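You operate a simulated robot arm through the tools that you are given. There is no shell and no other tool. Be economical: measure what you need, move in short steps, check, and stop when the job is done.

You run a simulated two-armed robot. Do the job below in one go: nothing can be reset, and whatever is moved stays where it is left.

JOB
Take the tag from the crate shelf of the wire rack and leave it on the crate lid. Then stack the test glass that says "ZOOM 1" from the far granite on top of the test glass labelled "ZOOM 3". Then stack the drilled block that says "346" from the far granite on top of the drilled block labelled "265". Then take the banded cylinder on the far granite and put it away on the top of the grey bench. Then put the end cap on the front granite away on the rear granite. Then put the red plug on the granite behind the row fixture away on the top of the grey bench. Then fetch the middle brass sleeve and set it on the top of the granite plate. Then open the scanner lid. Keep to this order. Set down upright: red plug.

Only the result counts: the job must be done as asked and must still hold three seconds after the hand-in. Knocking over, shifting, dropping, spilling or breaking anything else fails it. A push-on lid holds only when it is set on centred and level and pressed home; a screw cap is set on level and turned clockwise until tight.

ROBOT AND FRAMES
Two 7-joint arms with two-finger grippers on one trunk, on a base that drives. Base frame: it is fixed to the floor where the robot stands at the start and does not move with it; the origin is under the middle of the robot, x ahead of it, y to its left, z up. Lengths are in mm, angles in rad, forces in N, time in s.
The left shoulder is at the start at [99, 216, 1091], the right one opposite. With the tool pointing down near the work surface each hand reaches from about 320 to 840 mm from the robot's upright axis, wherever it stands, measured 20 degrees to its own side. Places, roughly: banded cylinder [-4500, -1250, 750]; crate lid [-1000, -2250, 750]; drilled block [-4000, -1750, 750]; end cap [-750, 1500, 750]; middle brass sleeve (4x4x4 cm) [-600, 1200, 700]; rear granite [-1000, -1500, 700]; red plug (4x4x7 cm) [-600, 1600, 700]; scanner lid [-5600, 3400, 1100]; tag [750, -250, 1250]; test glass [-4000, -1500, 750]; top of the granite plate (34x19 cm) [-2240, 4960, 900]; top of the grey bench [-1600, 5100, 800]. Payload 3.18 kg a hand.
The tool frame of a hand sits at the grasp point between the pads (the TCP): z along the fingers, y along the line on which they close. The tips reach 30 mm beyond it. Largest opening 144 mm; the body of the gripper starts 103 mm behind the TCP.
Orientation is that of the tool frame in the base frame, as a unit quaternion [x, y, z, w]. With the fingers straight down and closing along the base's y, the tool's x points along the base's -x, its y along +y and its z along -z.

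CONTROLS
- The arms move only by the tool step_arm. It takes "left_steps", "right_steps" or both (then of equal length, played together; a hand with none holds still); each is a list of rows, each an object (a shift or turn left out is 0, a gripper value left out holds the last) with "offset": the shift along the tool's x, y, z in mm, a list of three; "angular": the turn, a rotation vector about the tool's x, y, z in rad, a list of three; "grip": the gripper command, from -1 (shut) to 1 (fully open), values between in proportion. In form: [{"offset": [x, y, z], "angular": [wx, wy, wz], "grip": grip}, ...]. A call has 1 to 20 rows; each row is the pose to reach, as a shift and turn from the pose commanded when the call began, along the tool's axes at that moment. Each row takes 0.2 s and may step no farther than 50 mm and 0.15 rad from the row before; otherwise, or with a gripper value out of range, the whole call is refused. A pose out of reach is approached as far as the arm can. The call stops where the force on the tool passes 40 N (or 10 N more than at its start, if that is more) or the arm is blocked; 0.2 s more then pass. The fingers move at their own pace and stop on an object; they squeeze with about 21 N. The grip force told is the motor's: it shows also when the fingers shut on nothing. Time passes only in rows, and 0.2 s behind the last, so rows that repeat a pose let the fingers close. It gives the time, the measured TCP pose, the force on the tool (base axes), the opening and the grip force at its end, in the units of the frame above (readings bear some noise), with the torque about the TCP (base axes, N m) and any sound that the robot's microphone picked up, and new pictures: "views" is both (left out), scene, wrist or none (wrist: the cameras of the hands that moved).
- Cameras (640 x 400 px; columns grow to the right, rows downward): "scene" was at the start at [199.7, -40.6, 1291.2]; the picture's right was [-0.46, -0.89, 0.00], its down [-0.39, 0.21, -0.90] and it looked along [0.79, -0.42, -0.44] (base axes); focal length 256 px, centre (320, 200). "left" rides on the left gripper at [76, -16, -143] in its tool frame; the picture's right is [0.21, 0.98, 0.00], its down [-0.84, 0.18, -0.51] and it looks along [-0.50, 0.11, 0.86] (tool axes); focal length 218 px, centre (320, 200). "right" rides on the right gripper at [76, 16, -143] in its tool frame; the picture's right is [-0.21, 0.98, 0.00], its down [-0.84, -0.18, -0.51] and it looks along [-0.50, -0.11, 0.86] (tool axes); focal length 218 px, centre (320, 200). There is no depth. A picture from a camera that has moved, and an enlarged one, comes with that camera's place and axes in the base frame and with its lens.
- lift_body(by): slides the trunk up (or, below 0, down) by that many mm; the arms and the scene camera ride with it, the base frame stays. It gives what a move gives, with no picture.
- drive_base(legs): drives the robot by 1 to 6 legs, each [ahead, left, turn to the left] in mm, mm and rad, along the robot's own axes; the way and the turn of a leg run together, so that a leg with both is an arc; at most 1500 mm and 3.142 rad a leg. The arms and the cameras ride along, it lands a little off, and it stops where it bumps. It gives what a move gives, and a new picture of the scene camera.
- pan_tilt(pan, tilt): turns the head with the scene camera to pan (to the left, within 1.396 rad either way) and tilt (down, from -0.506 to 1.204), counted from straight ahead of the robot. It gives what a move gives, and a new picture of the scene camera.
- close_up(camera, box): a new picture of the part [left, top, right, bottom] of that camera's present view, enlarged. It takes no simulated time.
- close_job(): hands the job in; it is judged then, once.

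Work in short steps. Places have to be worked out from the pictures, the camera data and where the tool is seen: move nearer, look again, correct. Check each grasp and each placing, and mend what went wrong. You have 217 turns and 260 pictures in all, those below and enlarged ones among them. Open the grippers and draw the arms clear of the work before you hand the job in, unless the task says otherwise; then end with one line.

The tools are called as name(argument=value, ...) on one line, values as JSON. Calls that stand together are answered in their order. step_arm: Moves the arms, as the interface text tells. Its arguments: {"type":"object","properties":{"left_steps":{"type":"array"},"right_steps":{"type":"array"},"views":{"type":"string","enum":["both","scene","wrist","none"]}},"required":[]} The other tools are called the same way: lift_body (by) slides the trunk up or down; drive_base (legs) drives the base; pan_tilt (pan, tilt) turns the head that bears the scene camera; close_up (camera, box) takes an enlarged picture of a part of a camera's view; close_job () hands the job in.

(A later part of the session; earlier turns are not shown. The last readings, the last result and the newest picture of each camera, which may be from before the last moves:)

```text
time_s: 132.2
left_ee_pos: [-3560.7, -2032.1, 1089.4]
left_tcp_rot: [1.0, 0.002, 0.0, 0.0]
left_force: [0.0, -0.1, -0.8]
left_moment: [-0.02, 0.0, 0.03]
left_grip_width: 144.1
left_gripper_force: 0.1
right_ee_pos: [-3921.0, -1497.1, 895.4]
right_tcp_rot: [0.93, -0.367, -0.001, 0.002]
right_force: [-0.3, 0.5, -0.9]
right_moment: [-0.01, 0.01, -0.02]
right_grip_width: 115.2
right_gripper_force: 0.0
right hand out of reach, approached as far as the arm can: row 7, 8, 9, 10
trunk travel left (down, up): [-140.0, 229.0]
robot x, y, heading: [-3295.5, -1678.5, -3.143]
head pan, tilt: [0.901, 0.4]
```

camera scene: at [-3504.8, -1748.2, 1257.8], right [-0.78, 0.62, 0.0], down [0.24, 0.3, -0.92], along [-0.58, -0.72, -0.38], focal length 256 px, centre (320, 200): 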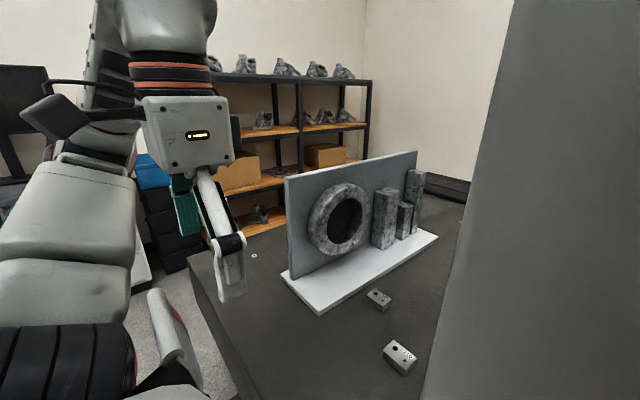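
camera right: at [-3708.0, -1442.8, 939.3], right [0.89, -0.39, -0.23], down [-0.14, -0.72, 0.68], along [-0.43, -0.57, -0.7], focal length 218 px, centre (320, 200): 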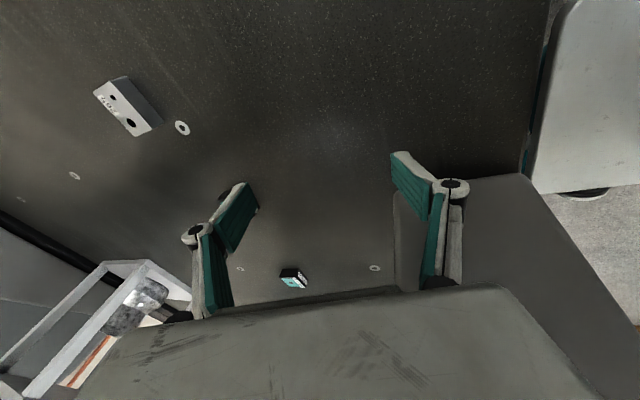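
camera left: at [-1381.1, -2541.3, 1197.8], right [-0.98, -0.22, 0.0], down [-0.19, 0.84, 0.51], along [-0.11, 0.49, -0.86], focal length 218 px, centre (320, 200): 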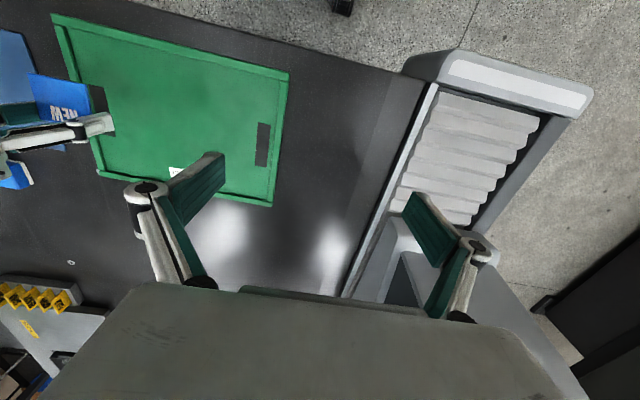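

The reachable sector seems limited to about 17° to the arm's own side regardless of yaw. So I shift the base right 116 mm and turn it 0.42 rad left, bringing ZOOM 1 into the right arm's sector.

drive_base(legs=[[0, -116, 0], [0, 0, 0.42]])

step_arm(right_steps=[{"offset": [0, 0, 0], "angular": [0, 0, -0.12]}, {"offset": [0, 0, 0], "angular": [0, 0, -0.24]}, {"offset": [0, 0, 0], "angular": [0, 0, -0.34]}], views="wrist")

```text
time_s: 135.0
left_ee_pos: [-3431.6, -1970.4, 1089.2]
left_tcp_rot: [0.991, 0.135, -0.001, 0.0]
left_force: [0.1, -0.2, -0.3]
left_moment: [-0.03, 0.02, -0.01]
left_grip_width: 143.8
left_gripper_force: 0.2
right_ee_pos: [-3919.3, -1548.8, 894.5]
right_tcp_rot: [0.97, -0.242, 0.0, 0.0]
right_force: [0.3, -0.8, -0.3]
right_moment: [0.0, 0.06, -0.01]
right_grip_width: 115.5
right_gripper_force: 0.1
trunk travel left (down, up): [-140.0, 229.0]
robot x, y, heading: [-3265.9, -1561.9, -2.871]
head pan, tilt: [0.901, 0.4]
stopped in leg 2: the robot was blocked; the commanded pose is now the measured one
camera scene: at [-3450.7, -1683.5, 1257.1], right [-0.92, 0.39, 0.0], down [0.15, 0.36, -0.92], along [-0.36, -0.85, -0.39], focal length 256 px, centre (320, 200)
```

scene: 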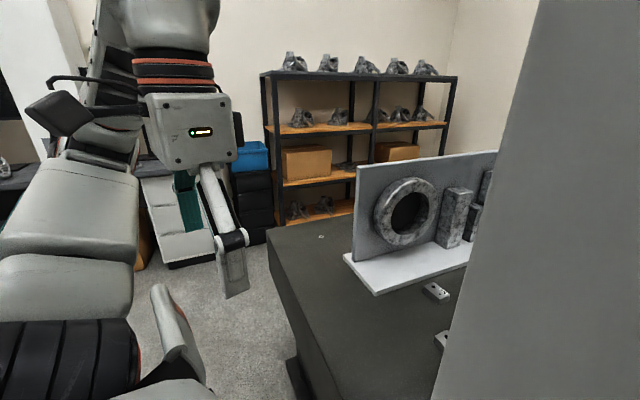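

```text
time_s: 135.8
left_ee_pos: [-3431.8, -1971.6, 1090.8]
left_tcp_rot: [0.991, 0.134, 0.001, 0.001]
left_force: [0.4, -0.3, 0.0]
left_moment: [-0.01, 0.01, 0.0]
left_grip_width: 144.1
left_gripper_force: 0.0
right_ee_pos: [-3919.5, -1549.5, 892.6]
right_tcp_rot: [0.997, -0.073, 0.001, 0.002]
right_force: [0.0, 0.0, -0.2]
right_moment: [-0.02, -0.03, -0.01]
right_grip_width: 115.2
right_gripper_force: 0.0
trunk travel left (down, up): [-140.0, 229.0]
robot x, y, heading: [-3266.6, -1557.2, -2.866]
head pan, tilt: [0.901, 0.4]
camera right: at [-3846.7, -1574.0, 1037.0], right [-0.35, -0.94, 0.0], down [-0.81, 0.3, 0.51], along [-0.47, 0.17, -0.86], focal length 218 px, centre (320, 200)
```

right: 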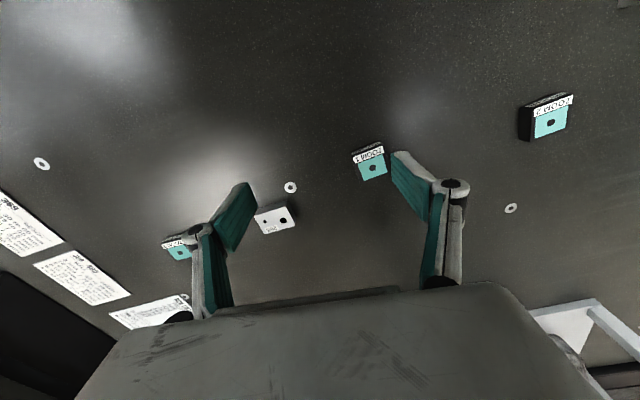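

The base corner meets the table stand, so I extend the hand slightly, back the base 45 mm and then turn further left.

step_arm(right_steps=[{"offset": [-32, -10, 0]}, {"offset": [-64, -21, 0]}], views="none")

drive_base(legs=[[-45, 0, 0], [0, 0, 0.18]])

step_arm(right_steps=[{"offset": [0, 0, 0]}], views="wrist")

```text
time_s: 136.4
left_ee_pos: [-3432.1, -1971.1, 1088.5]
left_tcp_rot: [0.991, 0.134, 0.002, 0.0]
left_force: [-0.5, -0.2, -0.4]
left_moment: [-0.04, -0.01, -0.02]
left_grip_width: 143.9
left_gripper_force: 0.1
right_ee_pos: [-3980.0, -1517.7, 894.5]
right_tcp_rot: [0.997, -0.074, 0.002, 0.001]
right_force: [-0.1, 0.6, -0.5]
right_moment: [0.01, -0.03, 0.0]
right_grip_width: 115.1
right_gripper_force: 0.1
trunk travel left (down, up): [-140.0, 229.0]
robot x, y, heading: [-3265.9, -1557.6, -2.871]
head pan, tilt: [0.901, 0.4]
```

```text
time_s: 138.0
left_ee_pos: [-3312.7, -1981.6, 1089.8]
left_tcp_rot: [0.975, 0.223, 0.001, 0.0]
left_force: [-0.1, 0.0, 0.7]
left_moment: [-0.01, -0.02, 0.01]
left_grip_width: 144.2
left_gripper_force: 0.0
right_ee_pos: [-3929.8, -1633.9, 895.7]
right_tcp_rot: [1.0, 0.016, 0.0, 0.0]
right_force: [-0.2, -0.2, 0.5]
right_moment: [0.04, 0.01, -0.01]
right_grip_width: 115.1
right_gripper_force: 0.1
trunk travel left (down, up): [-140.0, 229.0]
robot x, y, heading: [-3220.4, -1547.5, -2.685]
head pan, tilt: [0.901, 0.4]
camera scene: at [-3382.1, -1702.9, 1256.7], right [-0.98, 0.22, 0.0], down [0.09, 0.38, -0.92], along [-0.2, -0.9, -0.39], focal length 256 px, centre (320, 200)
```

scene: 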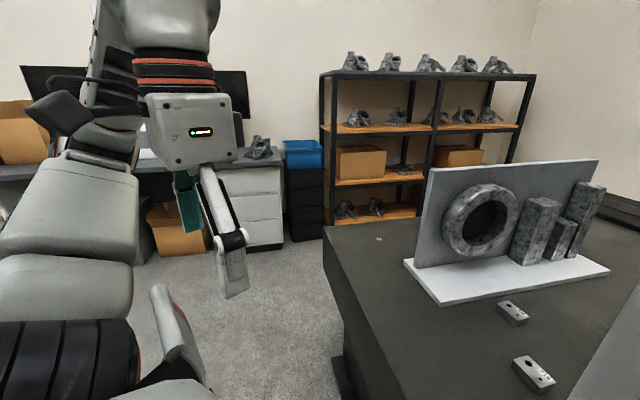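

```text
time_s: 138.4
left_ee_pos: [-3311.5, -1981.7, 1090.1]
left_tcp_rot: [0.975, 0.222, 0.001, 0.0]
left_force: [0.3, -0.4, 0.3]
left_moment: [0.0, 0.02, 0.04]
left_grip_width: 144.0
left_gripper_force: 0.1
right_ee_pos: [-3931.6, -1633.3, 895.5]
right_tcp_rot: [1.0, 0.016, 0.0, 0.001]
right_force: [1.1, -0.7, -0.4]
right_moment: [-0.03, -0.04, -0.01]
right_grip_width: 114.8
right_gripper_force: 0.0
trunk travel left (down, up): [-140.0, 229.0]
robot x, y, heading: [-3223.5, -1543.4, -2.691]
head pan, tilt: [0.901, 0.4]
camera right: at [-3854.9, -1645.8, 1038.6], right [-0.18, -0.98, 0.0], down [-0.85, 0.15, 0.51], along [-0.5, 0.09, -0.86], focal length 218 px, centre (320, 200)
```

right: 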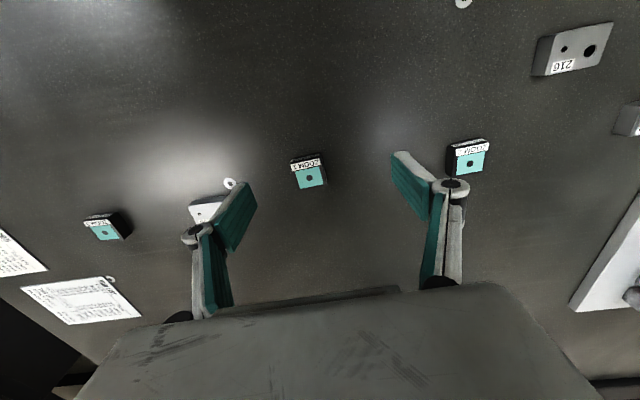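

Now ZOOM 1 is between the fingers' projection, at about (-3993, -1604). I move over it and descend to z≈800.

step_arm(right_steps=[{"offset": [-20, -10, 25], "angular": [0, 0, 0.016]}, {"offset": [-40, -20, 50], "angular": [0, 0, 0.032]}, {"offset": [-57, -30, 75], "angular": [0, 0, 0.032]}, {"offset": [-57, -30, 95], "angular": [0, 0, 0.032]}, {"offset": [-57, -30, 95], "angular": [0, 0, 0.032]}], views="wrist")

```text
time_s: 139.6
left_ee_pos: [-3311.7, -1980.9, 1089.7]
left_tcp_rot: [0.975, 0.222, 0.001, 0.0]
left_force: [-0.2, -0.7, -0.8]
left_moment: [0.01, 0.0, -0.01]
left_grip_width: 143.9
left_gripper_force: 0.1
right_ee_pos: [-3987.4, -1605.2, 800.2]
right_tcp_rot: [1.0, 0.001, 0.001, 0.001]
right_force: [-0.3, 0.4, -0.4]
right_moment: [0.0, 0.02, 0.0]
right_grip_width: 115.1
right_gripper_force: 0.0
trunk travel left (down, up): [-140.0, 229.0]
robot x, y, heading: [-3224.9, -1547.7, -2.696]
head pan, tilt: [0.901, 0.4]
camera right: at [-3912.7, -1619.6, 942.8], right [-0.21, -0.98, 0.0], down [-0.84, 0.18, 0.51], along [-0.49, 0.1, -0.86], focal length 218 px, centre (320, 200)
```

right: 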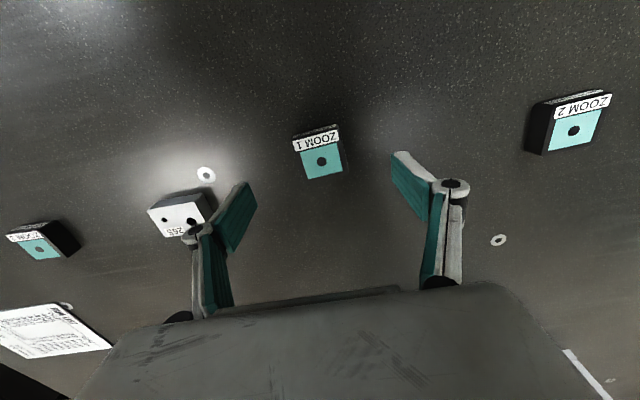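

ZOOM 1 is centred and aligned under the gripper (about 48 mm wide). I descend in small steps until the fingertips touch the granite.

step_arm(right_steps=[{"offset": [0, 0, 10], "grip": 0.5}, {"offset": [0, 0, 20]}, {"offset": [0, 0, 27]}, {"offset": [0, 0, 31]}, {"offset": [0, 0, 35]}, {"offset": [0, 0, 39]}, {"offset": [0, 0, 43]}, {"offset": [0, 0, 47]}, {"offset": [0, 0, 51]}, {"offset": [0, 0, 55]}, {"offset": [0, 0, 59]}, {"offset": [0, 0, 63]}, {"offset": [0, 0, 67]}, {"offset": [0, 0, 71]}], views="wrist")

```text
time_s: 142.6
left_ee_pos: [-3311.8, -1981.7, 1089.6]
left_tcp_rot: [0.975, 0.222, 0.001, 0.001]
left_force: [-1.5, 0.4, -0.7]
left_moment: [0.02, 0.03, 0.01]
left_grip_width: 143.9
left_gripper_force: 0.0
right_ee_pos: [-3988.3, -1605.2, 731.4]
right_tcp_rot: [1.0, 0.0, -0.001, 0.003]
right_force: [1.3, 0.9, 7.6]
right_moment: [0.42, -0.05, -0.09]
right_grip_width: 110.6
right_gripper_force: 2.2
trunk travel left (down, up): [-140.0, 229.0]
robot x, y, heading: [-3223.1, -1547.6, -2.692]
head pan, tilt: [0.901, 0.4]
camera right: at [-3912.1, -1619.6, 874.9], right [-0.21, -0.98, 0.01], down [-0.84, 0.18, 0.51], along [-0.5, 0.1, -0.86], focal length 218 px, centre (320, 200)
```

right: 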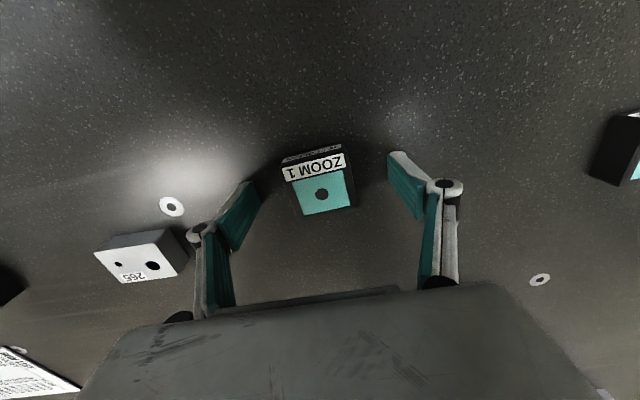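

Light contact at TCP z 731, so granite is about z 701. I raise 4 mm and close on the glass.

step_arm(right_steps=[{"offset": [0, 0, -4]}, {"offset": [0, 0, -4], "grip": -0.1}, {"offset": [0, 0, -4], "grip": -1}, {"offset": [0, 0, -4], "grip": -1}, {"offset": [0, 0, -4], "grip": -1}], views="none")

step_arm(right_steps=[{"offset": [0, 0, -20]}, {"offset": [0, 0, -50]}, {"offset": [0, 0, -90]}, {"offset": [0, 0, -120]}], views="wrist")

```text
time_s: 143.8
left_ee_pos: [-3310.3, -1980.7, 1090.5]
left_tcp_rot: [0.975, 0.222, -0.001, 0.002]
left_force: [0.2, -0.3, -0.3]
left_moment: [-0.02, -0.03, 0.01]
left_grip_width: 144.1
left_gripper_force: 0.0
right_ee_pos: [-3989.7, -1604.6, 740.1]
right_tcp_rot: [1.0, -0.001, -0.004, 0.003]
right_force: [-7.4, 14.6, 36.2]
right_moment: [1.2, -0.08, 0.19]
right_grip_width: 49.4
right_gripper_force: 20.9
trunk travel left (down, up): [-140.0, 229.0]
robot x, y, heading: [-3224.9, -1546.4, -2.693]
head pan, tilt: [0.901, 0.4]
```

```text
time_s: 144.8
left_ee_pos: [-3312.1, -1981.5, 1090.0]
left_tcp_rot: [0.975, 0.222, 0.001, -0.001]
left_force: [-0.2, 0.0, 0.5]
left_moment: [0.0, 0.05, 0.0]
left_grip_width: 143.8
left_gripper_force: 0.0
right_ee_pos: [-3986.1, -1604.4, 856.1]
right_tcp_rot: [1.0, 0.0, 0.002, 0.001]
right_force: [-0.1, -0.7, -0.9]
right_moment: [-0.07, 0.0, 0.02]
right_grip_width: 49.2
right_gripper_force: 21.0
trunk travel left (down, up): [-140.0, 229.0]
robot x, y, heading: [-3224.0, -1546.2, -2.696]
head pan, tilt: [0.901, 0.4]
camera right: at [-3911.4, -1619.3, 999.5], right [-0.21, -0.98, 0.0], down [-0.84, 0.18, 0.5], along [-0.49, 0.1, -0.86], focal length 218 px, centre (320, 200)
```

right: 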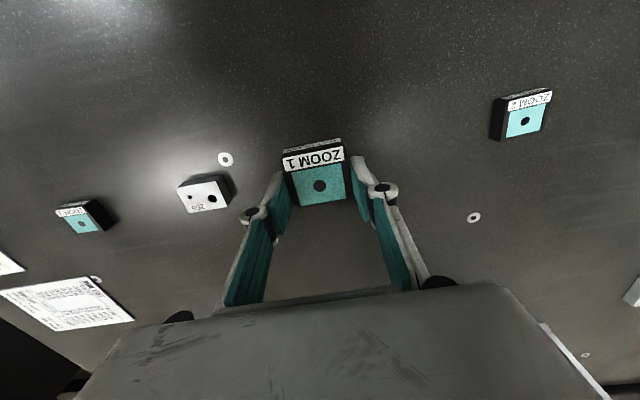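

ZOOM 1 is held (49 mm). I turn the base back to face -x and close in so that ZOOM 3 (≈(-4026, -1223)) falls in the right arm's sector.

drive_base(legs=[[0, 0, -0.449], [60, -70, 0]])

step_arm(right_steps=[{"offset": [0, 0, 0], "angular": [0, 0, -0.15]}, {"offset": [0, 0, 0], "angular": [0, 0, -0.3]}, {"offset": [0, 0, 0], "angular": [0, 0, -0.449]}, {"offset": [0, 0, 0], "angular": [0, 0, -0.449]}], views="wrist")

```text
time_s: 147.4
left_ee_pos: [-3553.2, -1826.8, 1090.1]
left_tcp_rot: [1.0, -0.003, 0.0, 0.0]
left_force: [0.4, -0.3, -0.2]
left_moment: [-0.04, -0.04, 0.01]
left_grip_width: 144.0
left_gripper_force: 0.0
right_ee_pos: [-3994.9, -1192.2, 855.6]
right_tcp_rot: [0.974, -0.225, 0.0, 0.001]
right_force: [0.3, -1.2, -0.8]
right_moment: [-0.01, 0.03, 0.01]
right_grip_width: 49.1
right_gripper_force: 21.2
trunk travel left (down, up): [-140.0, 229.0]
robot x, y, heading: [-3284.7, -1479.1, 3.132]
head pan, tilt: [0.901, 0.4]
camera scene: at [-3494.7, -1545.2, 1256.8], right [-0.78, 0.62, 0.0], down [0.24, 0.3, -0.92], along [-0.58, -0.72, -0.39], focal length 256 px, centre (320, 200)
```

scene: 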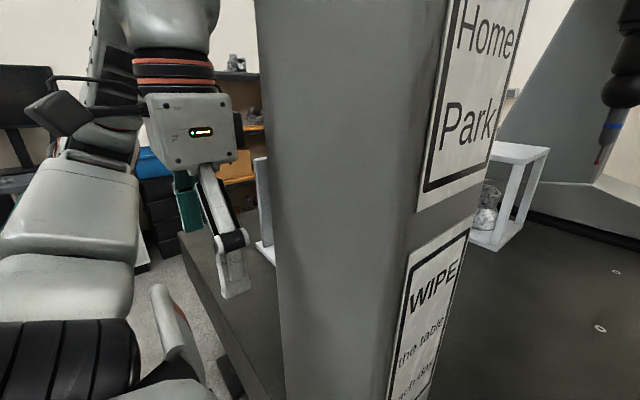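

```text
time_s: 148.4
left_ee_pos: [-3553.8, -1827.4, 1089.3]
left_tcp_rot: [1.0, -0.003, 0.0, 0.001]
left_force: [-0.9, -0.2, -0.1]
left_moment: [0.01, -0.01, -0.01]
left_grip_width: 144.0
left_gripper_force: 0.2
right_ee_pos: [-3994.3, -1193.6, 857.0]
right_tcp_rot: [1.0, -0.003, 0.0, 0.002]
right_force: [0.2, -0.8, -1.3]
right_moment: [0.04, -0.01, 0.02]
right_grip_width: 49.6
right_gripper_force: 21.1
trunk travel left (down, up): [-140.0, 229.0]
robot x, y, heading: [-3281.2, -1476.4, 3.133]
head pan, tilt: [0.901, 0.4]
camera right: at [-3918.2, -1207.6, 999.1], right [-0.21, -0.98, 0.0], down [-0.84, 0.19, 0.51], along [-0.5, 0.11, -0.86], focal length 218 px, centre (320, 200)
```

right: 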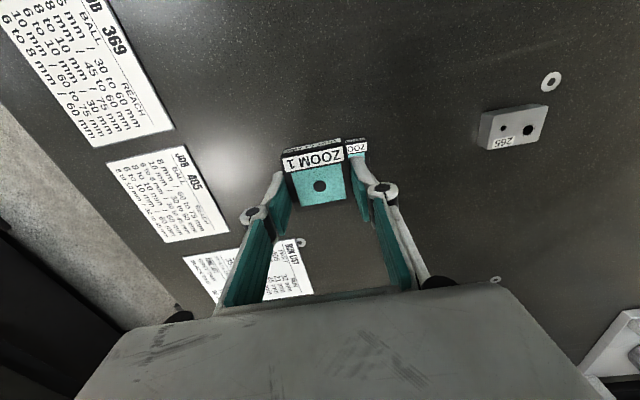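

The held glass hides ZOOM 3 from the wrist camera, so I turn the scene camera toward it.

pan_tilt(pan=-0.48, tilt=0.75)

close_up(camera="scene", box=[240, 150, 400, 250])

```text
time_s: 149.9
left_ee_pos: [-3553.4, -1828.3, 1089.9]
left_tcp_rot: [1.0, -0.002, 0.0, 0.001]
left_force: [0.5, -0.3, -0.9]
left_moment: [0.03, 0.02, 0.05]
left_grip_width: 143.9
left_gripper_force: 0.0
right_ee_pos: [-3995.0, -1193.6, 855.6]
right_tcp_rot: [1.0, -0.003, 0.0, 0.001]
right_force: [-0.1, 0.6, -1.1]
right_moment: [-0.02, 0.02, 0.01]
right_grip_width: 49.2
right_gripper_force: 21.2
trunk travel left (down, up): [-140.0, 229.0]
robot x, y, heading: [-3283.4, -1477.4, 3.137]
head pan, tilt: [-0.48, 0.75]
camera scene: at [-3510.0, -1434.8, 1225.7], right [0.47, 0.89, 0.0], down [0.6, -0.32, -0.73], along [-0.65, 0.34, -0.68], focal length 256 px, centre (320, 200)
```

scene: 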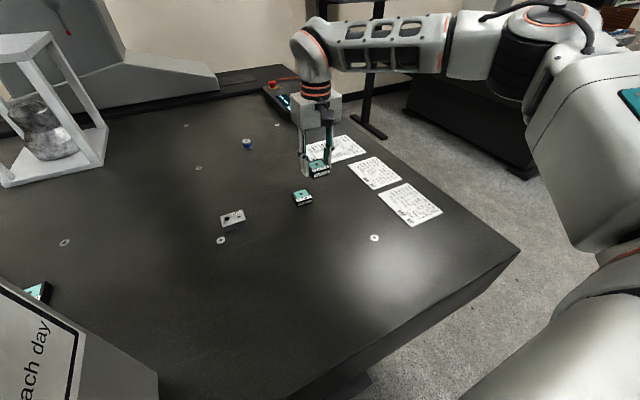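

```text
4.00 times, centred on (320, 200) of scene
camera zoom: at [-3510.0, -1434.8, 1225.7], right [0.47, 0.89, 0.0], down [0.6, -0.32, -0.73], along [-0.65, 0.34, -0.68], focal length 1022 px, centre (320, 200)
```

zoom: 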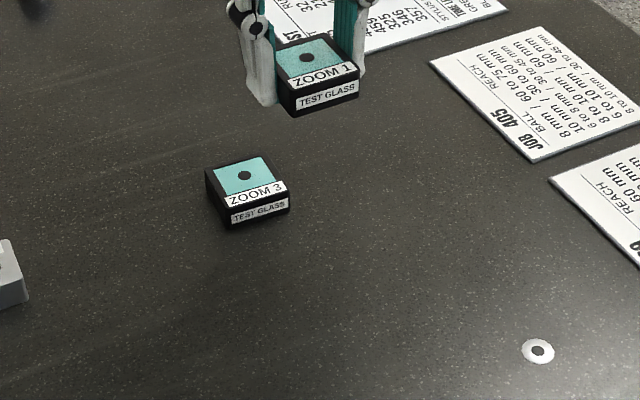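

Both glasses are visible: the needed shift from held hole to ZOOM 3's hole is about (-39, -33) mm. I move over and descend to about 10 mm above it.

step_arm(right_steps=[{"offset": [-20, 17, 0]}, {"offset": [-39, 33, 10]}, {"offset": [-39, 33, 40]}, {"offset": [-39, 33, 65]}, {"offset": [-39, 33, 78]}, {"offset": [-39, 33, 78]}], views="none")

close_up(camera="scene", box=[256, 160, 352, 220])

close_up(camera="right", box=[224, 100, 416, 220])

```text
time_s: 151.3
left_ee_pos: [-3554.0, -1827.8, 1089.0]
left_tcp_rot: [1.0, -0.003, 0.001, 0.001]
left_force: [-0.4, -1.2, 0.2]
left_moment: [-0.02, -0.03, -0.04]
left_grip_width: 144.0
left_gripper_force: 0.1
right_ee_pos: [-4002.6, -1198.7, 788.6]
right_tcp_rot: [1.0, -0.002, -0.001, 0.001]
right_force: [-0.7, -1.2, -0.8]
right_moment: [0.0, 0.03, 0.02]
right_grip_width: 49.4
right_gripper_force: 20.8
right hand out of reach, approached as far as the arm can: row 1, 2, 3, 4, 5, 6
trunk travel left (down, up): [-140.0, 229.0]
robot x, y, heading: [-3285.0, -1478.4, 3.138]
head pan, tilt: [-0.48, 0.75]
```

```text
6.67 times, centred on (304, 190) of scene
camera zoom: at [-3509.7, -1434.9, 1225.8], right [0.47, 0.89, 0.0], down [0.6, -0.32, -0.73], along [-0.65, 0.34, -0.68], focal length 1704 px, centre (427, 267)
```

zoom: 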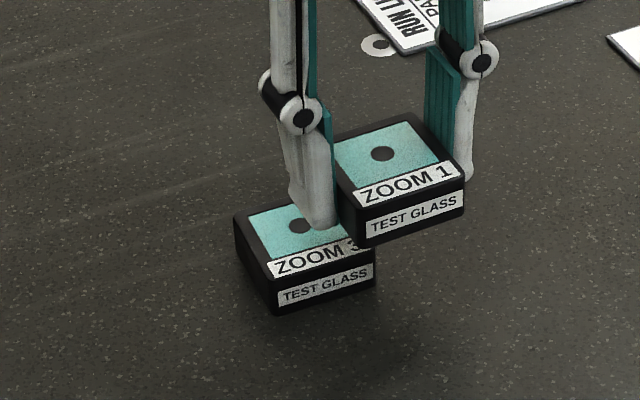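

```text
3.33 times, centred on (320, 160) of right
camera zoom: at [-3928.0, -1212.9, 932.0], right [-0.21, -0.98, 0.0], down [-0.84, 0.19, 0.51], along [-0.5, 0.11, -0.86], focal length 728 px, centre (320, 333)
```

zoom: 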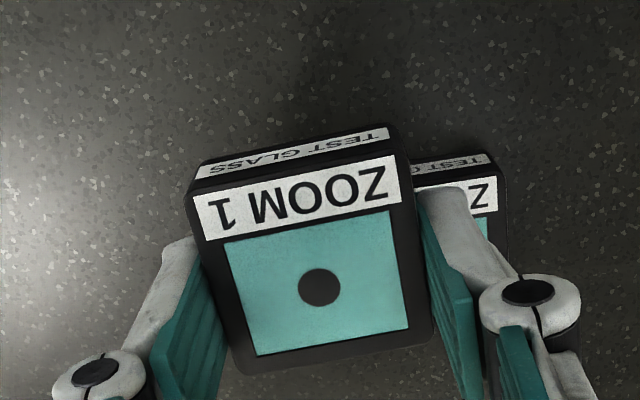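

The arm is at its reach limit, 31 mm short. I raise the hand 40 mm and inch the base forward and left instead.

step_arm(right_steps=[{"offset": [0, 0, -40]}, {"offset": [0, 0, -40]}], views="none")

drive_base(legs=[[45, 0, 0]])

```text
time_s: 151.9
left_ee_pos: [-3554.4, -1827.2, 1089.9]
left_tcp_rot: [1.0, -0.003, 0.002, 0.001]
left_force: [0.1, 0.2, 0.3]
left_moment: [-0.01, -0.04, 0.02]
left_grip_width: 143.8
left_gripper_force: 0.0
right_ee_pos: [-4001.6, -1197.5, 826.0]
right_tcp_rot: [1.0, -0.004, 0.0, 0.002]
right_force: [-0.5, -0.2, -0.1]
right_moment: [-0.02, -0.06, 0.02]
right_grip_width: 49.3
right_gripper_force: 20.4
right hand out of reach, approached as far as the arm can: row 1, 2
trunk travel left (down, up): [-140.0, 229.0]
robot x, y, heading: [-3286.0, -1475.9, 3.135]
head pan, tilt: [-0.48, 0.75]
```

```text
time_s: 152.9
left_ee_pos: [-3585.8, -1830.0, 1090.2]
left_tcp_rot: [1.0, -0.005, -0.011, 0.0]
left_force: [-0.3, 0.1, 0.2]
left_moment: [-0.03, 0.02, 0.0]
left_grip_width: 144.2
left_gripper_force: 0.0
right_ee_pos: [-4037.2, -1199.3, 827.2]
right_tcp_rot: [1.0, -0.001, 0.0, 0.001]
right_force: [0.2, -1.0, -0.6]
right_moment: [0.01, 0.0, 0.02]
right_grip_width: 49.4
right_gripper_force: 21.0
trunk travel left (down, up): [-140.0, 229.0]
robot x, y, heading: [-3318.6, -1476.8, -3.142]
head pan, tilt: [-0.48, 0.75]
stopped in leg 1: the robot was blocked; the commanded pose is now the measured one
camera scene: at [-3545.8, -1437.0, 1226.0], right [0.46, 0.89, 0.0], down [0.6, -0.31, -0.73], along [-0.65, 0.34, -0.68], focal length 256 px, centre (320, 200)
```

scene: 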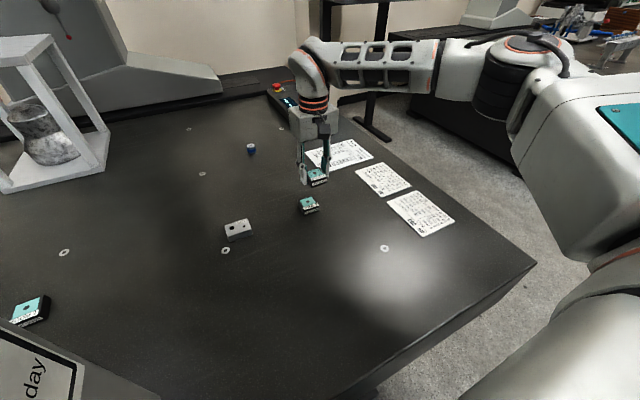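

The base touched the stand at x -3318, and the hand is now at the right depth. I re-measure the offset with a close-up.

close_up(camera="scene", box=[264, 160, 360, 220])

```text
6.67 times, centred on (312, 190) of scene
camera zoom: at [-3545.8, -1437.0, 1226.0], right [0.46, 0.89, 0.0], down [0.6, -0.31, -0.73], along [-0.65, 0.34, -0.68], focal length 1704 px, centre (373, 267)
```

zoom: 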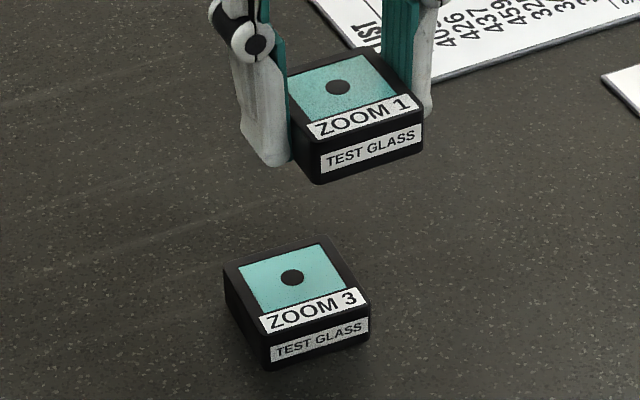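

Measured shift is about (+5, -26) mm. I move there and descend to about 8 mm above ZOOM 3.

step_arm(right_steps=[{"offset": [3, 13, 0]}, {"offset": [5, 26, 10]}, {"offset": [5, 26, 35]}, {"offset": [5, 26, 52]}, {"offset": [5, 26, 52]}], views="none")

close_up(camera="scene", box=[264, 160, 360, 220])

close_up(camera="right", box=[224, 100, 416, 220])

```text
time_s: 154.1
left_ee_pos: [-3585.4, -1830.5, 1091.4]
left_tcp_rot: [1.0, -0.004, -0.011, 0.002]
left_force: [0.7, 0.6, -1.2]
left_moment: [-0.01, 0.01, -0.02]
left_grip_width: 144.1
left_gripper_force: 0.1
right_ee_pos: [-4027.2, -1219.1, 782.5]
right_tcp_rot: [1.0, -0.002, -0.002, 0.001]
right_force: [-0.3, -0.6, -0.5]
right_moment: [0.0, -0.04, 0.0]
right_grip_width: 49.4
right_gripper_force: 21.3
right hand out of reach, approached as far as the arm can: row 2, 3, 4, 5
trunk travel left (down, up): [-140.0, 229.0]
robot x, y, heading: [-3318.4, -1477.0, 3.141]
head pan, tilt: [-0.48, 0.75]
```

```text
6.67 times, centred on (312, 190) of scene
camera zoom: at [-3544.9, -1437.2, 1226.5], right [0.46, 0.89, 0.0], down [0.6, -0.31, -0.73], along [-0.65, 0.34, -0.68], focal length 1704 px, centre (373, 267)
```

zoom: 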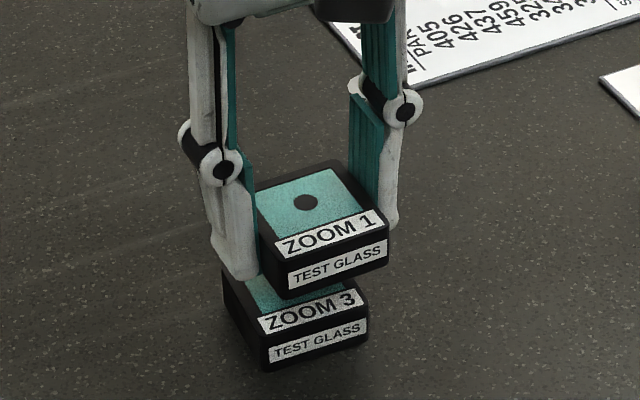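

```text
3.33 times, centred on (320, 160) of right
camera zoom: at [-3950.5, -1234.7, 926.0], right [-0.21, -0.98, 0.0], down [-0.84, 0.18, 0.51], along [-0.5, 0.11, -0.86], focal length 728 px, centre (320, 333)
```

zoom: 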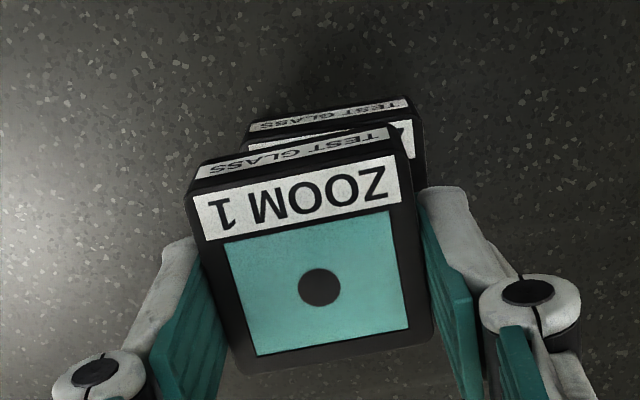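

I'm within (-4, -5) mm of alignment but at the arm's limit. I raise the hand, lower the trunk by 45 mm for more reach, and adjust.

step_arm(right_steps=[{"offset": [10, 0, -25]}, {"offset": [10, 0, -50]}], views="none")

lift_body(by=-45)

step_arm(right_steps=[{"offset": [-7, 3, 0]}, {"offset": [-14, 5, 0]}, {"offset": [-14, 5, 0]}], views="none")

close_up(camera="scene", box=[264, 140, 360, 200])

```text
time_s: 154.7
left_ee_pos: [-3584.3, -1830.4, 1091.5]
left_tcp_rot: [1.0, -0.005, -0.011, 0.001]
left_force: [-0.2, -0.1, -0.1]
left_moment: [0.02, -0.02, 0.01]
left_grip_width: 144.1
left_gripper_force: 0.0
right_ee_pos: [-4016.2, -1218.5, 834.8]
right_tcp_rot: [1.0, -0.001, -0.002, 0.0]
right_force: [0.0, 0.0, -0.7]
right_moment: [-0.01, 0.01, 0.0]
right_grip_width: 49.4
right_gripper_force: 20.8
trunk travel left (down, up): [-140.0, 229.0]
robot x, y, heading: [-3322.0, -1476.6, 3.14]
head pan, tilt: [-0.48, 0.75]
```

```text
time_s: 155.4
left_ee_pos: [-3585.1, -1832.5, 1049.0]
left_tcp_rot: [1.0, -0.006, 0.0, -0.005]
left_force: [19.9, 11.4, 0.4]
left_moment: [-1.99, 3.41, -1.16]
left_grip_width: 143.9
left_gripper_force: 0.0
right_ee_pos: [-4015.1, -1222.4, 780.0]
right_tcp_rot: [1.0, 0.0, 0.011, 0.0]
right_force: [0.9, -0.5, -0.6]
right_moment: [-0.01, 0.0, 0.01]
right_grip_width: 49.1
right_gripper_force: 20.9
trunk travel left (down, up): [-101.0, 268.0]
robot x, y, heading: [-3319.5, -1479.5, -3.135]
head pan, tilt: [-0.48, 0.75]
stopped: the force on the tool passed its limit at 74 N (the readings are from after the stop); the commanded pose is now the measured one
```

```text
time_s: 156.2
left_ee_pos: [-3585.5, -1833.2, 1048.3]
left_tcp_rot: [1.0, -0.006, 0.001, -0.003]
left_force: [32.0, 7.2, -6.5]
left_moment: [-1.54, 5.22, -1.55]
left_grip_width: 143.9
left_gripper_force: 0.1
right_ee_pos: [-4029.0, -1225.7, 784.7]
right_tcp_rot: [1.0, -0.001, 0.008, 0.0]
right_force: [-0.1, 0.4, -0.9]
right_moment: [-0.04, 0.04, -0.03]
right_grip_width: 49.3
right_gripper_force: 20.9
trunk travel left (down, up): [-101.0, 268.0]
robot x, y, heading: [-3320.7, -1473.4, -3.141]
head pan, tilt: [-0.48, 0.75]
```

```text
6.67 times, centred on (312, 170) of scene
camera zoom: at [-3585.3, -1440.4, 1179.2], right [0.46, 0.89, 0.0], down [0.6, -0.31, -0.74], along [-0.65, 0.34, -0.68], focal length 1704 px, centre (373, 400)
```

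zoom: 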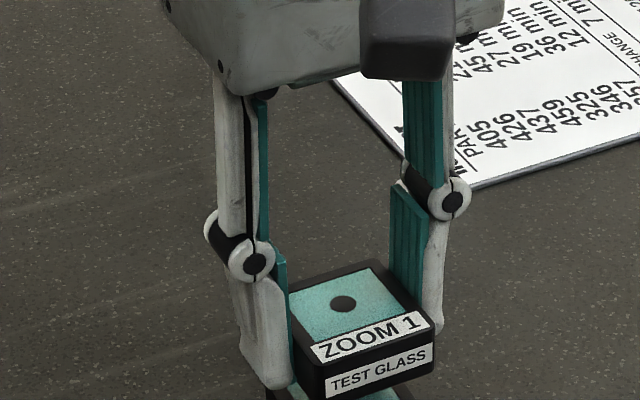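

The left hand is pressing the column, so I draw it back from there at once, then check the right-hand alignment.

step_arm(left_steps=[{"offset": [15, 5, 0]}, {"offset": [30, 15, 0]}, {"offset": [45, 25, 0]}, {"offset": [55, 30, 0]}], views="none")

close_up(camera="scene", box=[264, 160, 360, 220])

close_up(camera="right", box=[224, 100, 416, 220])

```text
time_s: 156.8
left_ee_pos: [-3580.1, -1831.3, 1043.0]
left_tcp_rot: [1.0, 0.001, -0.007, -0.005]
left_force: [0.3, -0.1, -0.4]
left_moment: [-0.02, 0.03, 0.06]
left_grip_width: 143.7
left_gripper_force: 0.0
left hand out of reach, approached as far as the arm can: row 1, 2
right_ee_pos: [-4031.4, -1221.9, 778.9]
right_tcp_rot: [1.0, -0.002, 0.011, 0.0]
right_force: [0.4, 0.5, -1.2]
right_moment: [0.03, -0.04, -0.03]
right_grip_width: 49.4
right_gripper_force: 21.2
trunk travel left (down, up): [-101.0, 268.0]
robot x, y, heading: [-3322.6, -1475.0, 3.143]
head pan, tilt: [-0.48, 0.75]
stopped in row 2 (left hand): the force on the tool passed its limit at 59 N (the readings are from after the stop); the commanded pose is now the measured one
```

```text
6.67 times, centred on (312, 190) of scene
camera zoom: at [-3591.3, -1436.4, 1177.4], right [0.46, 0.89, 0.0], down [0.6, -0.32, -0.73], along [-0.65, 0.34, -0.68], focal length 1704 px, centre (373, 267)
```

zoom: 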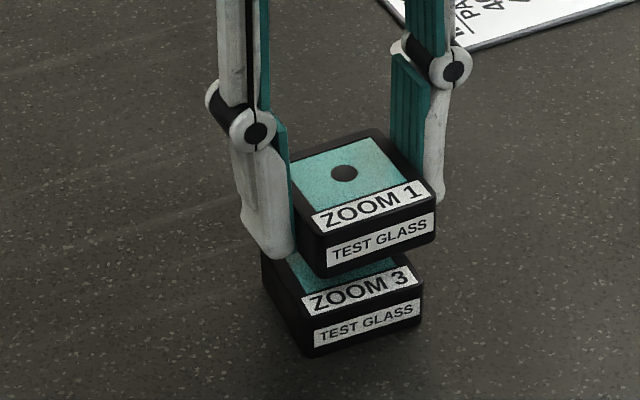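

```text
3.33 times, centred on (320, 160) of right
camera zoom: at [-3959.0, -1236.9, 923.6], right [-0.21, -0.98, 0.0], down [-0.85, 0.18, 0.49], along [-0.48, 0.11, -0.87], focal length 728 px, centre (320, 333)
```

zoom: 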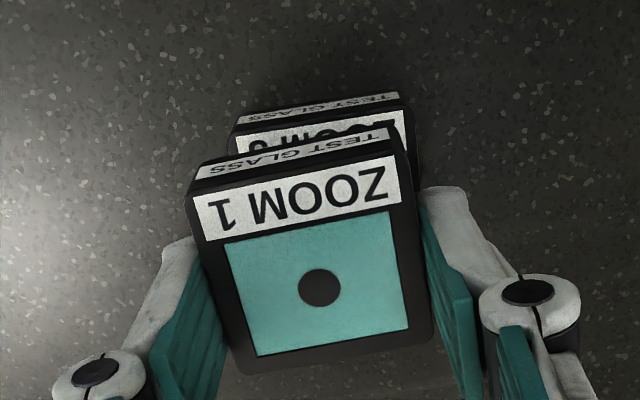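

The left hand is free again. The remaining offset is about (+1, -6) mm; I correct this with a slight re-level and lower gently until contact.

step_arm(right_steps=[{"offset": [1, 6, 0], "angular": [0, -0.022, 0]}, {"offset": [1, 6, 4], "angular": [0, -0.022, 0]}, {"offset": [1, 6, 8], "angular": [0, -0.022, 0]}, {"offset": [1, 6, 10], "angular": [0, -0.022, 0]}, {"offset": [1, 6, 12], "angular": [0, -0.022, 0]}], views="none")

close_up(camera="scene", box=[264, 160, 360, 220])

```text
time_s: 158.0
left_ee_pos: [-3580.6, -1830.5, 1042.5]
left_tcp_rot: [1.0, 0.0, -0.008, -0.005]
left_force: [-1.7, 0.4, 0.7]
left_moment: [-0.04, 0.02, 0.18]
left_grip_width: 143.9
left_gripper_force: 0.1
right_ee_pos: [-4030.2, -1227.8, 767.2]
right_tcp_rot: [1.0, -0.002, -0.001, 0.0]
right_force: [0.0, -0.3, -1.3]
right_moment: [-0.01, -0.01, 0.01]
right_grip_width: 49.1
right_gripper_force: 21.4
trunk travel left (down, up): [-101.0, 268.0]
robot x, y, heading: [-3319.6, -1472.2, 3.14]
head pan, tilt: [-0.48, 0.75]
```

```text
6.67 times, centred on (312, 190) of scene
camera zoom: at [-3591.2, -1436.1, 1177.8], right [0.46, 0.89, 0.0], down [0.6, -0.32, -0.73], along [-0.65, 0.34, -0.68], focal length 1704 px, centre (373, 267)
```

zoom: 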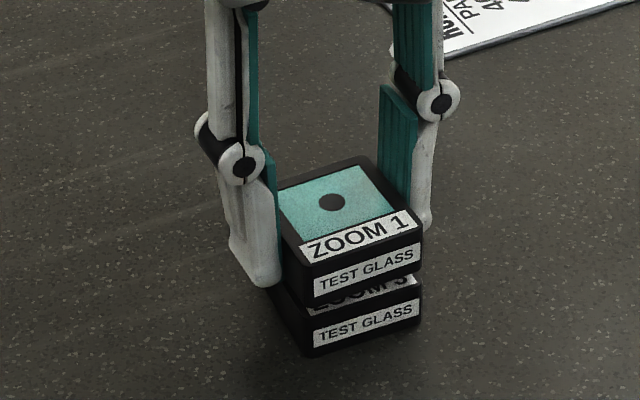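

The stack is well aligned with a small gap left. I lower on until contact.

step_arm(right_steps=[{"offset": [0, 0, 2]}, {"offset": [0, 0, 4]}, {"offset": [0, 0, 6]}, {"offset": [0, 0, 8]}, {"offset": [0, 0, 10]}, {"offset": [0, 0, 12]}, {"offset": [0, 0, 14]}], views="none")

close_up(camera="scene", box=[264, 160, 360, 220])

```text
time_s: 159.6
left_ee_pos: [-3578.4, -1832.0, 1044.4]
left_tcp_rot: [1.0, 0.0, -0.011, -0.006]
left_force: [-2.0, -0.2, -0.1]
left_moment: [-0.01, 0.03, 0.26]
left_grip_width: 143.9
left_gripper_force: 0.0
right_ee_pos: [-4031.3, -1229.1, 760.6]
right_tcp_rot: [1.0, -0.002, -0.007, 0.001]
right_force: [-3.2, 3.7, 34.3]
right_moment: [0.59, -0.18, 0.02]
right_grip_width: 49.4
right_gripper_force: 20.9
trunk travel left (down, up): [-101.0, 268.0]
robot x, y, heading: [-3320.1, -1478.0, 3.143]
head pan, tilt: [-0.48, 0.75]
```

```text
6.67 times, centred on (312, 190) of scene
camera zoom: at [-3587.8, -1436.8, 1179.5], right [0.46, 0.89, 0.0], down [0.6, -0.31, -0.73], along [-0.65, 0.34, -0.68], focal length 1704 px, centre (373, 267)
```

zoom: 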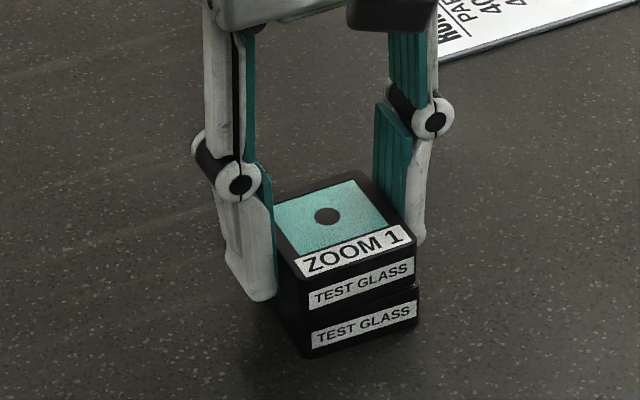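

ZOOM 1 is seated flush on ZOOM 3. I ease off, open and lift away.

step_arm(right_steps=[{"offset": [0, 0, 10]}, {"offset": [0, 0, 10], "grip": 0.0}, {"offset": [0, 0, 10], "grip": 0.1}, {"offset": [0, 0, 0], "grip": 0.1}, {"offset": [0, 0, -30], "grip": 0.1}, {"offset": [0, 0, -70], "grip": 0.1}, {"offset": [0, 0, -100], "grip": 0.1}], views="both")

```text
time_s: 159.9
left_ee_pos: [-3578.4, -1830.7, 1043.9]
left_tcp_rot: [1.0, 0.0, -0.009, -0.005]
left_force: [0.0, -0.2, 0.3]
left_moment: [0.01, -0.06, 0.04]
left_grip_width: 144.1
left_gripper_force: 0.0
right_ee_pos: [-4030.7, -1228.7, 762.0]
right_tcp_rot: [1.0, -0.005, -0.008, 0.003]
right_force: [9.9, 3.1, 31.1]
right_moment: [0.89, -0.58, -0.47]
right_grip_width: 49.4
right_gripper_force: 20.8
trunk travel left (down, up): [-101.0, 268.0]
robot x, y, heading: [-3320.6, -1475.8, 3.142]
head pan, tilt: [-0.48, 0.75]
stopped in row 1 (right hand): the force on the tool passed its limit at 49 N (the readings are from after the stop); the commanded pose is now the measured one
camera scene: at [-3588.3, -1436.4, 1178.5], right [0.46, 0.89, 0.0], down [0.6, -0.32, -0.73], along [-0.65, 0.34, -0.68], focal length 256 px, centre (320, 200)
camera right: at [-3953.4, -1243.4, 903.2], right [-0.22, -0.98, 0.01], down [-0.83, 0.19, 0.52], along [-0.51, 0.11, -0.86], focal length 218 px, centre (320, 200)
```

scene: 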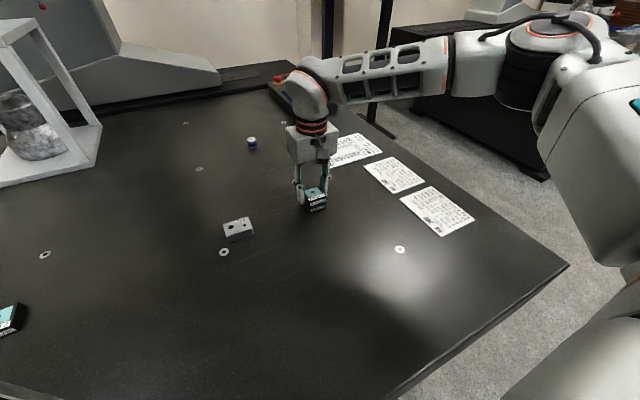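
right: 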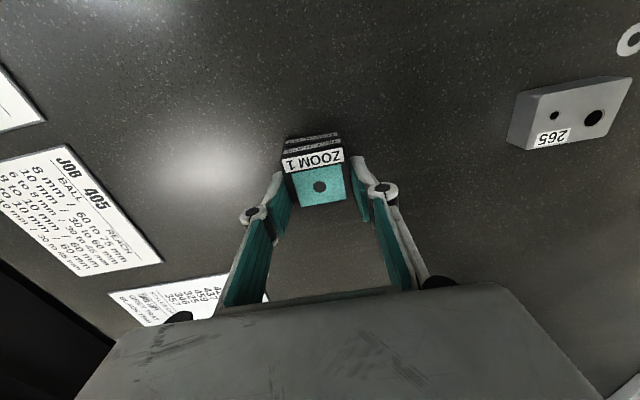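

I mistakenly pressed further and it stopped safely. Now I ease up 2 mm, open and rise.

step_arm(right_steps=[{"offset": [0, 0, -2]}, {"offset": [0, 0, -2], "grip": -0.1}, {"offset": [0, 0, -2], "grip": 0.15}, {"offset": [0, 0, -2], "grip": 0.15}, {"offset": [0, 0, -30], "grip": 0.15}, {"offset": [0, 0, -70], "grip": 0.15}, {"offset": [0, 0, -100], "grip": 0.15}], views="both")

```text
time_s: 161.5
left_ee_pos: [-3580.9, -1831.4, 1042.8]
left_tcp_rot: [1.0, 0.0, -0.008, -0.006]
left_force: [-0.8, -0.3, 0.4]
left_moment: [0.0, 0.04, 0.02]
left_grip_width: 143.8
left_gripper_force: 0.0
right_ee_pos: [-4029.6, -1229.1, 854.9]
right_tcp_rot: [1.0, -0.002, -0.005, 0.001]
right_force: [0.2, 0.2, 0.4]
right_moment: [0.04, 0.01, 0.01]
right_grip_width: 83.3
right_gripper_force: 0.1
trunk travel left (down, up): [-101.0, 268.0]
robot x, y, heading: [-3316.5, -1477.6, 3.143]
head pan, tilt: [-0.48, 0.75]
camera scene: at [-3590.7, -1436.2, 1177.9], right [0.46, 0.89, 0.0], down [0.6, -0.32, -0.73], along [-0.65, 0.34, -0.68], focal length 256 px, centre (320, 200)
camera right: at [-3951.8, -1243.8, 997.5], right [-0.21, -0.98, 0.0], down [-0.84, 0.19, 0.51], along [-0.5, 0.11, -0.86], focal length 218 px, centre (320, 200)
```

scene: 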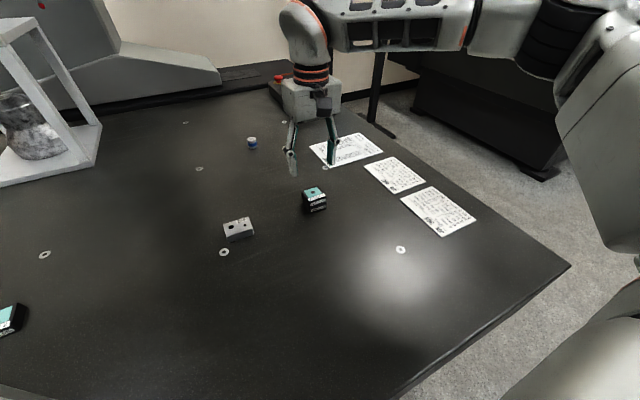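
right: 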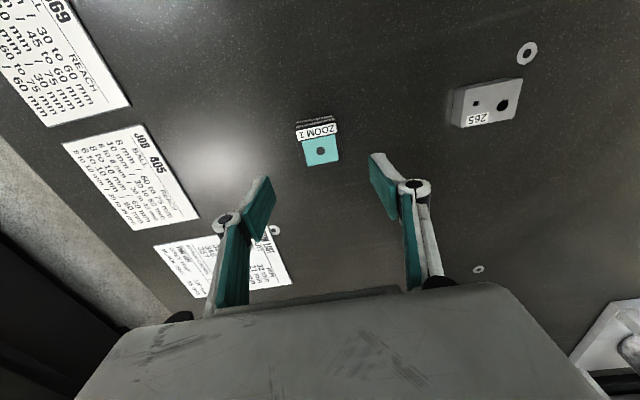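

ZOOM 1 stands on ZOOM 3. Next is block 346 at about (-3990, -2083); I raise and retract the right hand, then drive back, sideways past the column, and in again.

step_arm(right_steps=[{"offset": [20, 0, -40]}, {"offset": [50, 0, -70]}, {"offset": [90, 0, -90]}, {"offset": [130, -10, -100]}, {"offset": [160, -15, -100]}], views="none")

drive_base(legs=[[-420, 0, 0], [0, 855, 0]])

pan_tilt(pan=-0.2, tilt=0.5)

```text
time_s: 162.7
left_ee_pos: [-3580.4, -1830.6, 1042.6]
left_tcp_rot: [1.0, 0.0, -0.008, -0.006]
left_force: [-0.2, 0.5, 0.2]
left_moment: [0.03, 0.03, 0.05]
left_grip_width: 143.8
left_gripper_force: 0.1
right_ee_pos: [-3869.0, -1214.5, 956.3]
right_tcp_rot: [1.0, -0.003, -0.005, 0.002]
right_force: [0.0, 0.0, -0.1]
right_moment: [0.01, 0.0, 0.01]
right_grip_width: 82.8
right_gripper_force: 0.1
trunk travel left (down, up): [-101.0, 268.0]
robot x, y, heading: [-3322.3, -1476.3, 3.14]
head pan, tilt: [-0.48, 0.75]
```

```text
time_s: 172.4
left_ee_pos: [-3168.4, -2650.0, 1043.1]
left_tcp_rot: [1.0, 0.0, -0.008, -0.006]
left_force: [0.0, 0.1, 0.0]
left_moment: [0.0, 0.01, 0.09]
left_grip_width: 144.1
left_gripper_force: 0.1
right_ee_pos: [-3458.0, -2035.2, 954.0]
right_tcp_rot: [1.0, -0.003, -0.005, 0.001]
right_force: [0.0, 0.2, -0.3]
right_moment: [-0.02, 0.01, 0.02]
right_grip_width: 83.0
right_gripper_force: 0.1
trunk travel left (down, up): [-101.0, 268.0]
robot x, y, heading: [-2905.7, -2298.0, 3.145]
head pan, tilt: [-0.48, 0.75]
camera scene: at [-3178.8, -2255.5, 1177.8], right [0.46, 0.89, 0.0], down [0.6, -0.32, -0.73], along [-0.65, 0.34, -0.68], focal length 256 px, centre (320, 200)
```

scene: 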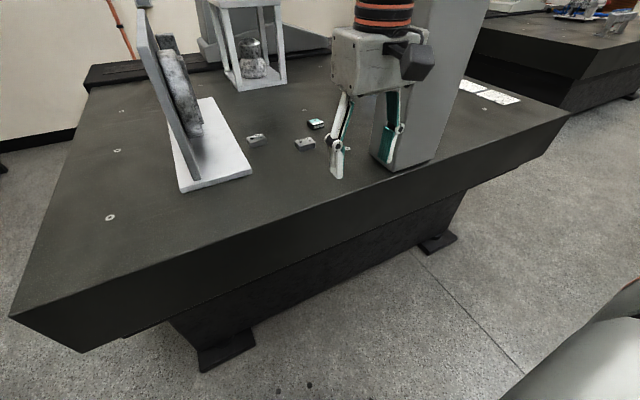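

```text
time_s: 173.2
left_ee_pos: [-3168.9, -2651.4, 1042.7]
left_tcp_rot: [1.0, -0.001, -0.008, -0.005]
left_force: [0.3, -0.6, -0.8]
left_moment: [0.03, 0.0, 0.05]
left_grip_width: 144.2
left_gripper_force: 0.0
right_ee_pos: [-3457.9, -2035.0, 954.0]
right_tcp_rot: [1.0, -0.002, -0.004, 0.002]
right_force: [-0.3, 0.2, 0.4]
right_moment: [0.0, 0.02, 0.0]
right_grip_width: 82.9
right_gripper_force: 0.1
trunk travel left (down, up): [-101.0, 268.0]
robot x, y, heading: [-2908.7, -2294.2, 3.139]
head pan, tilt: [-0.201, 0.499]
camera scene: at [-3194.4, -2275.5, 1199.6], right [0.2, 0.98, 0.0], down [0.47, -0.1, -0.88], along [-0.86, 0.18, -0.48], focal length 256 px, centre (320, 200)
```

scene: 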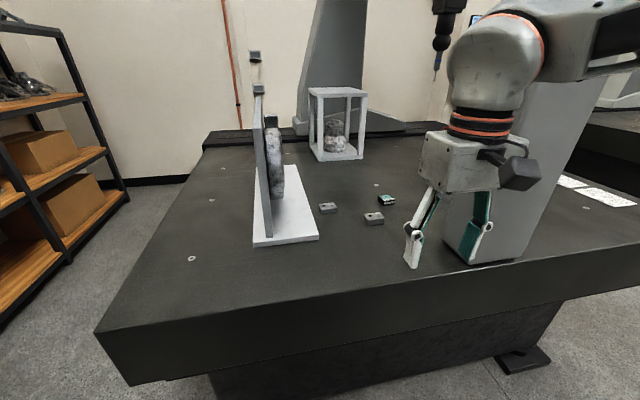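

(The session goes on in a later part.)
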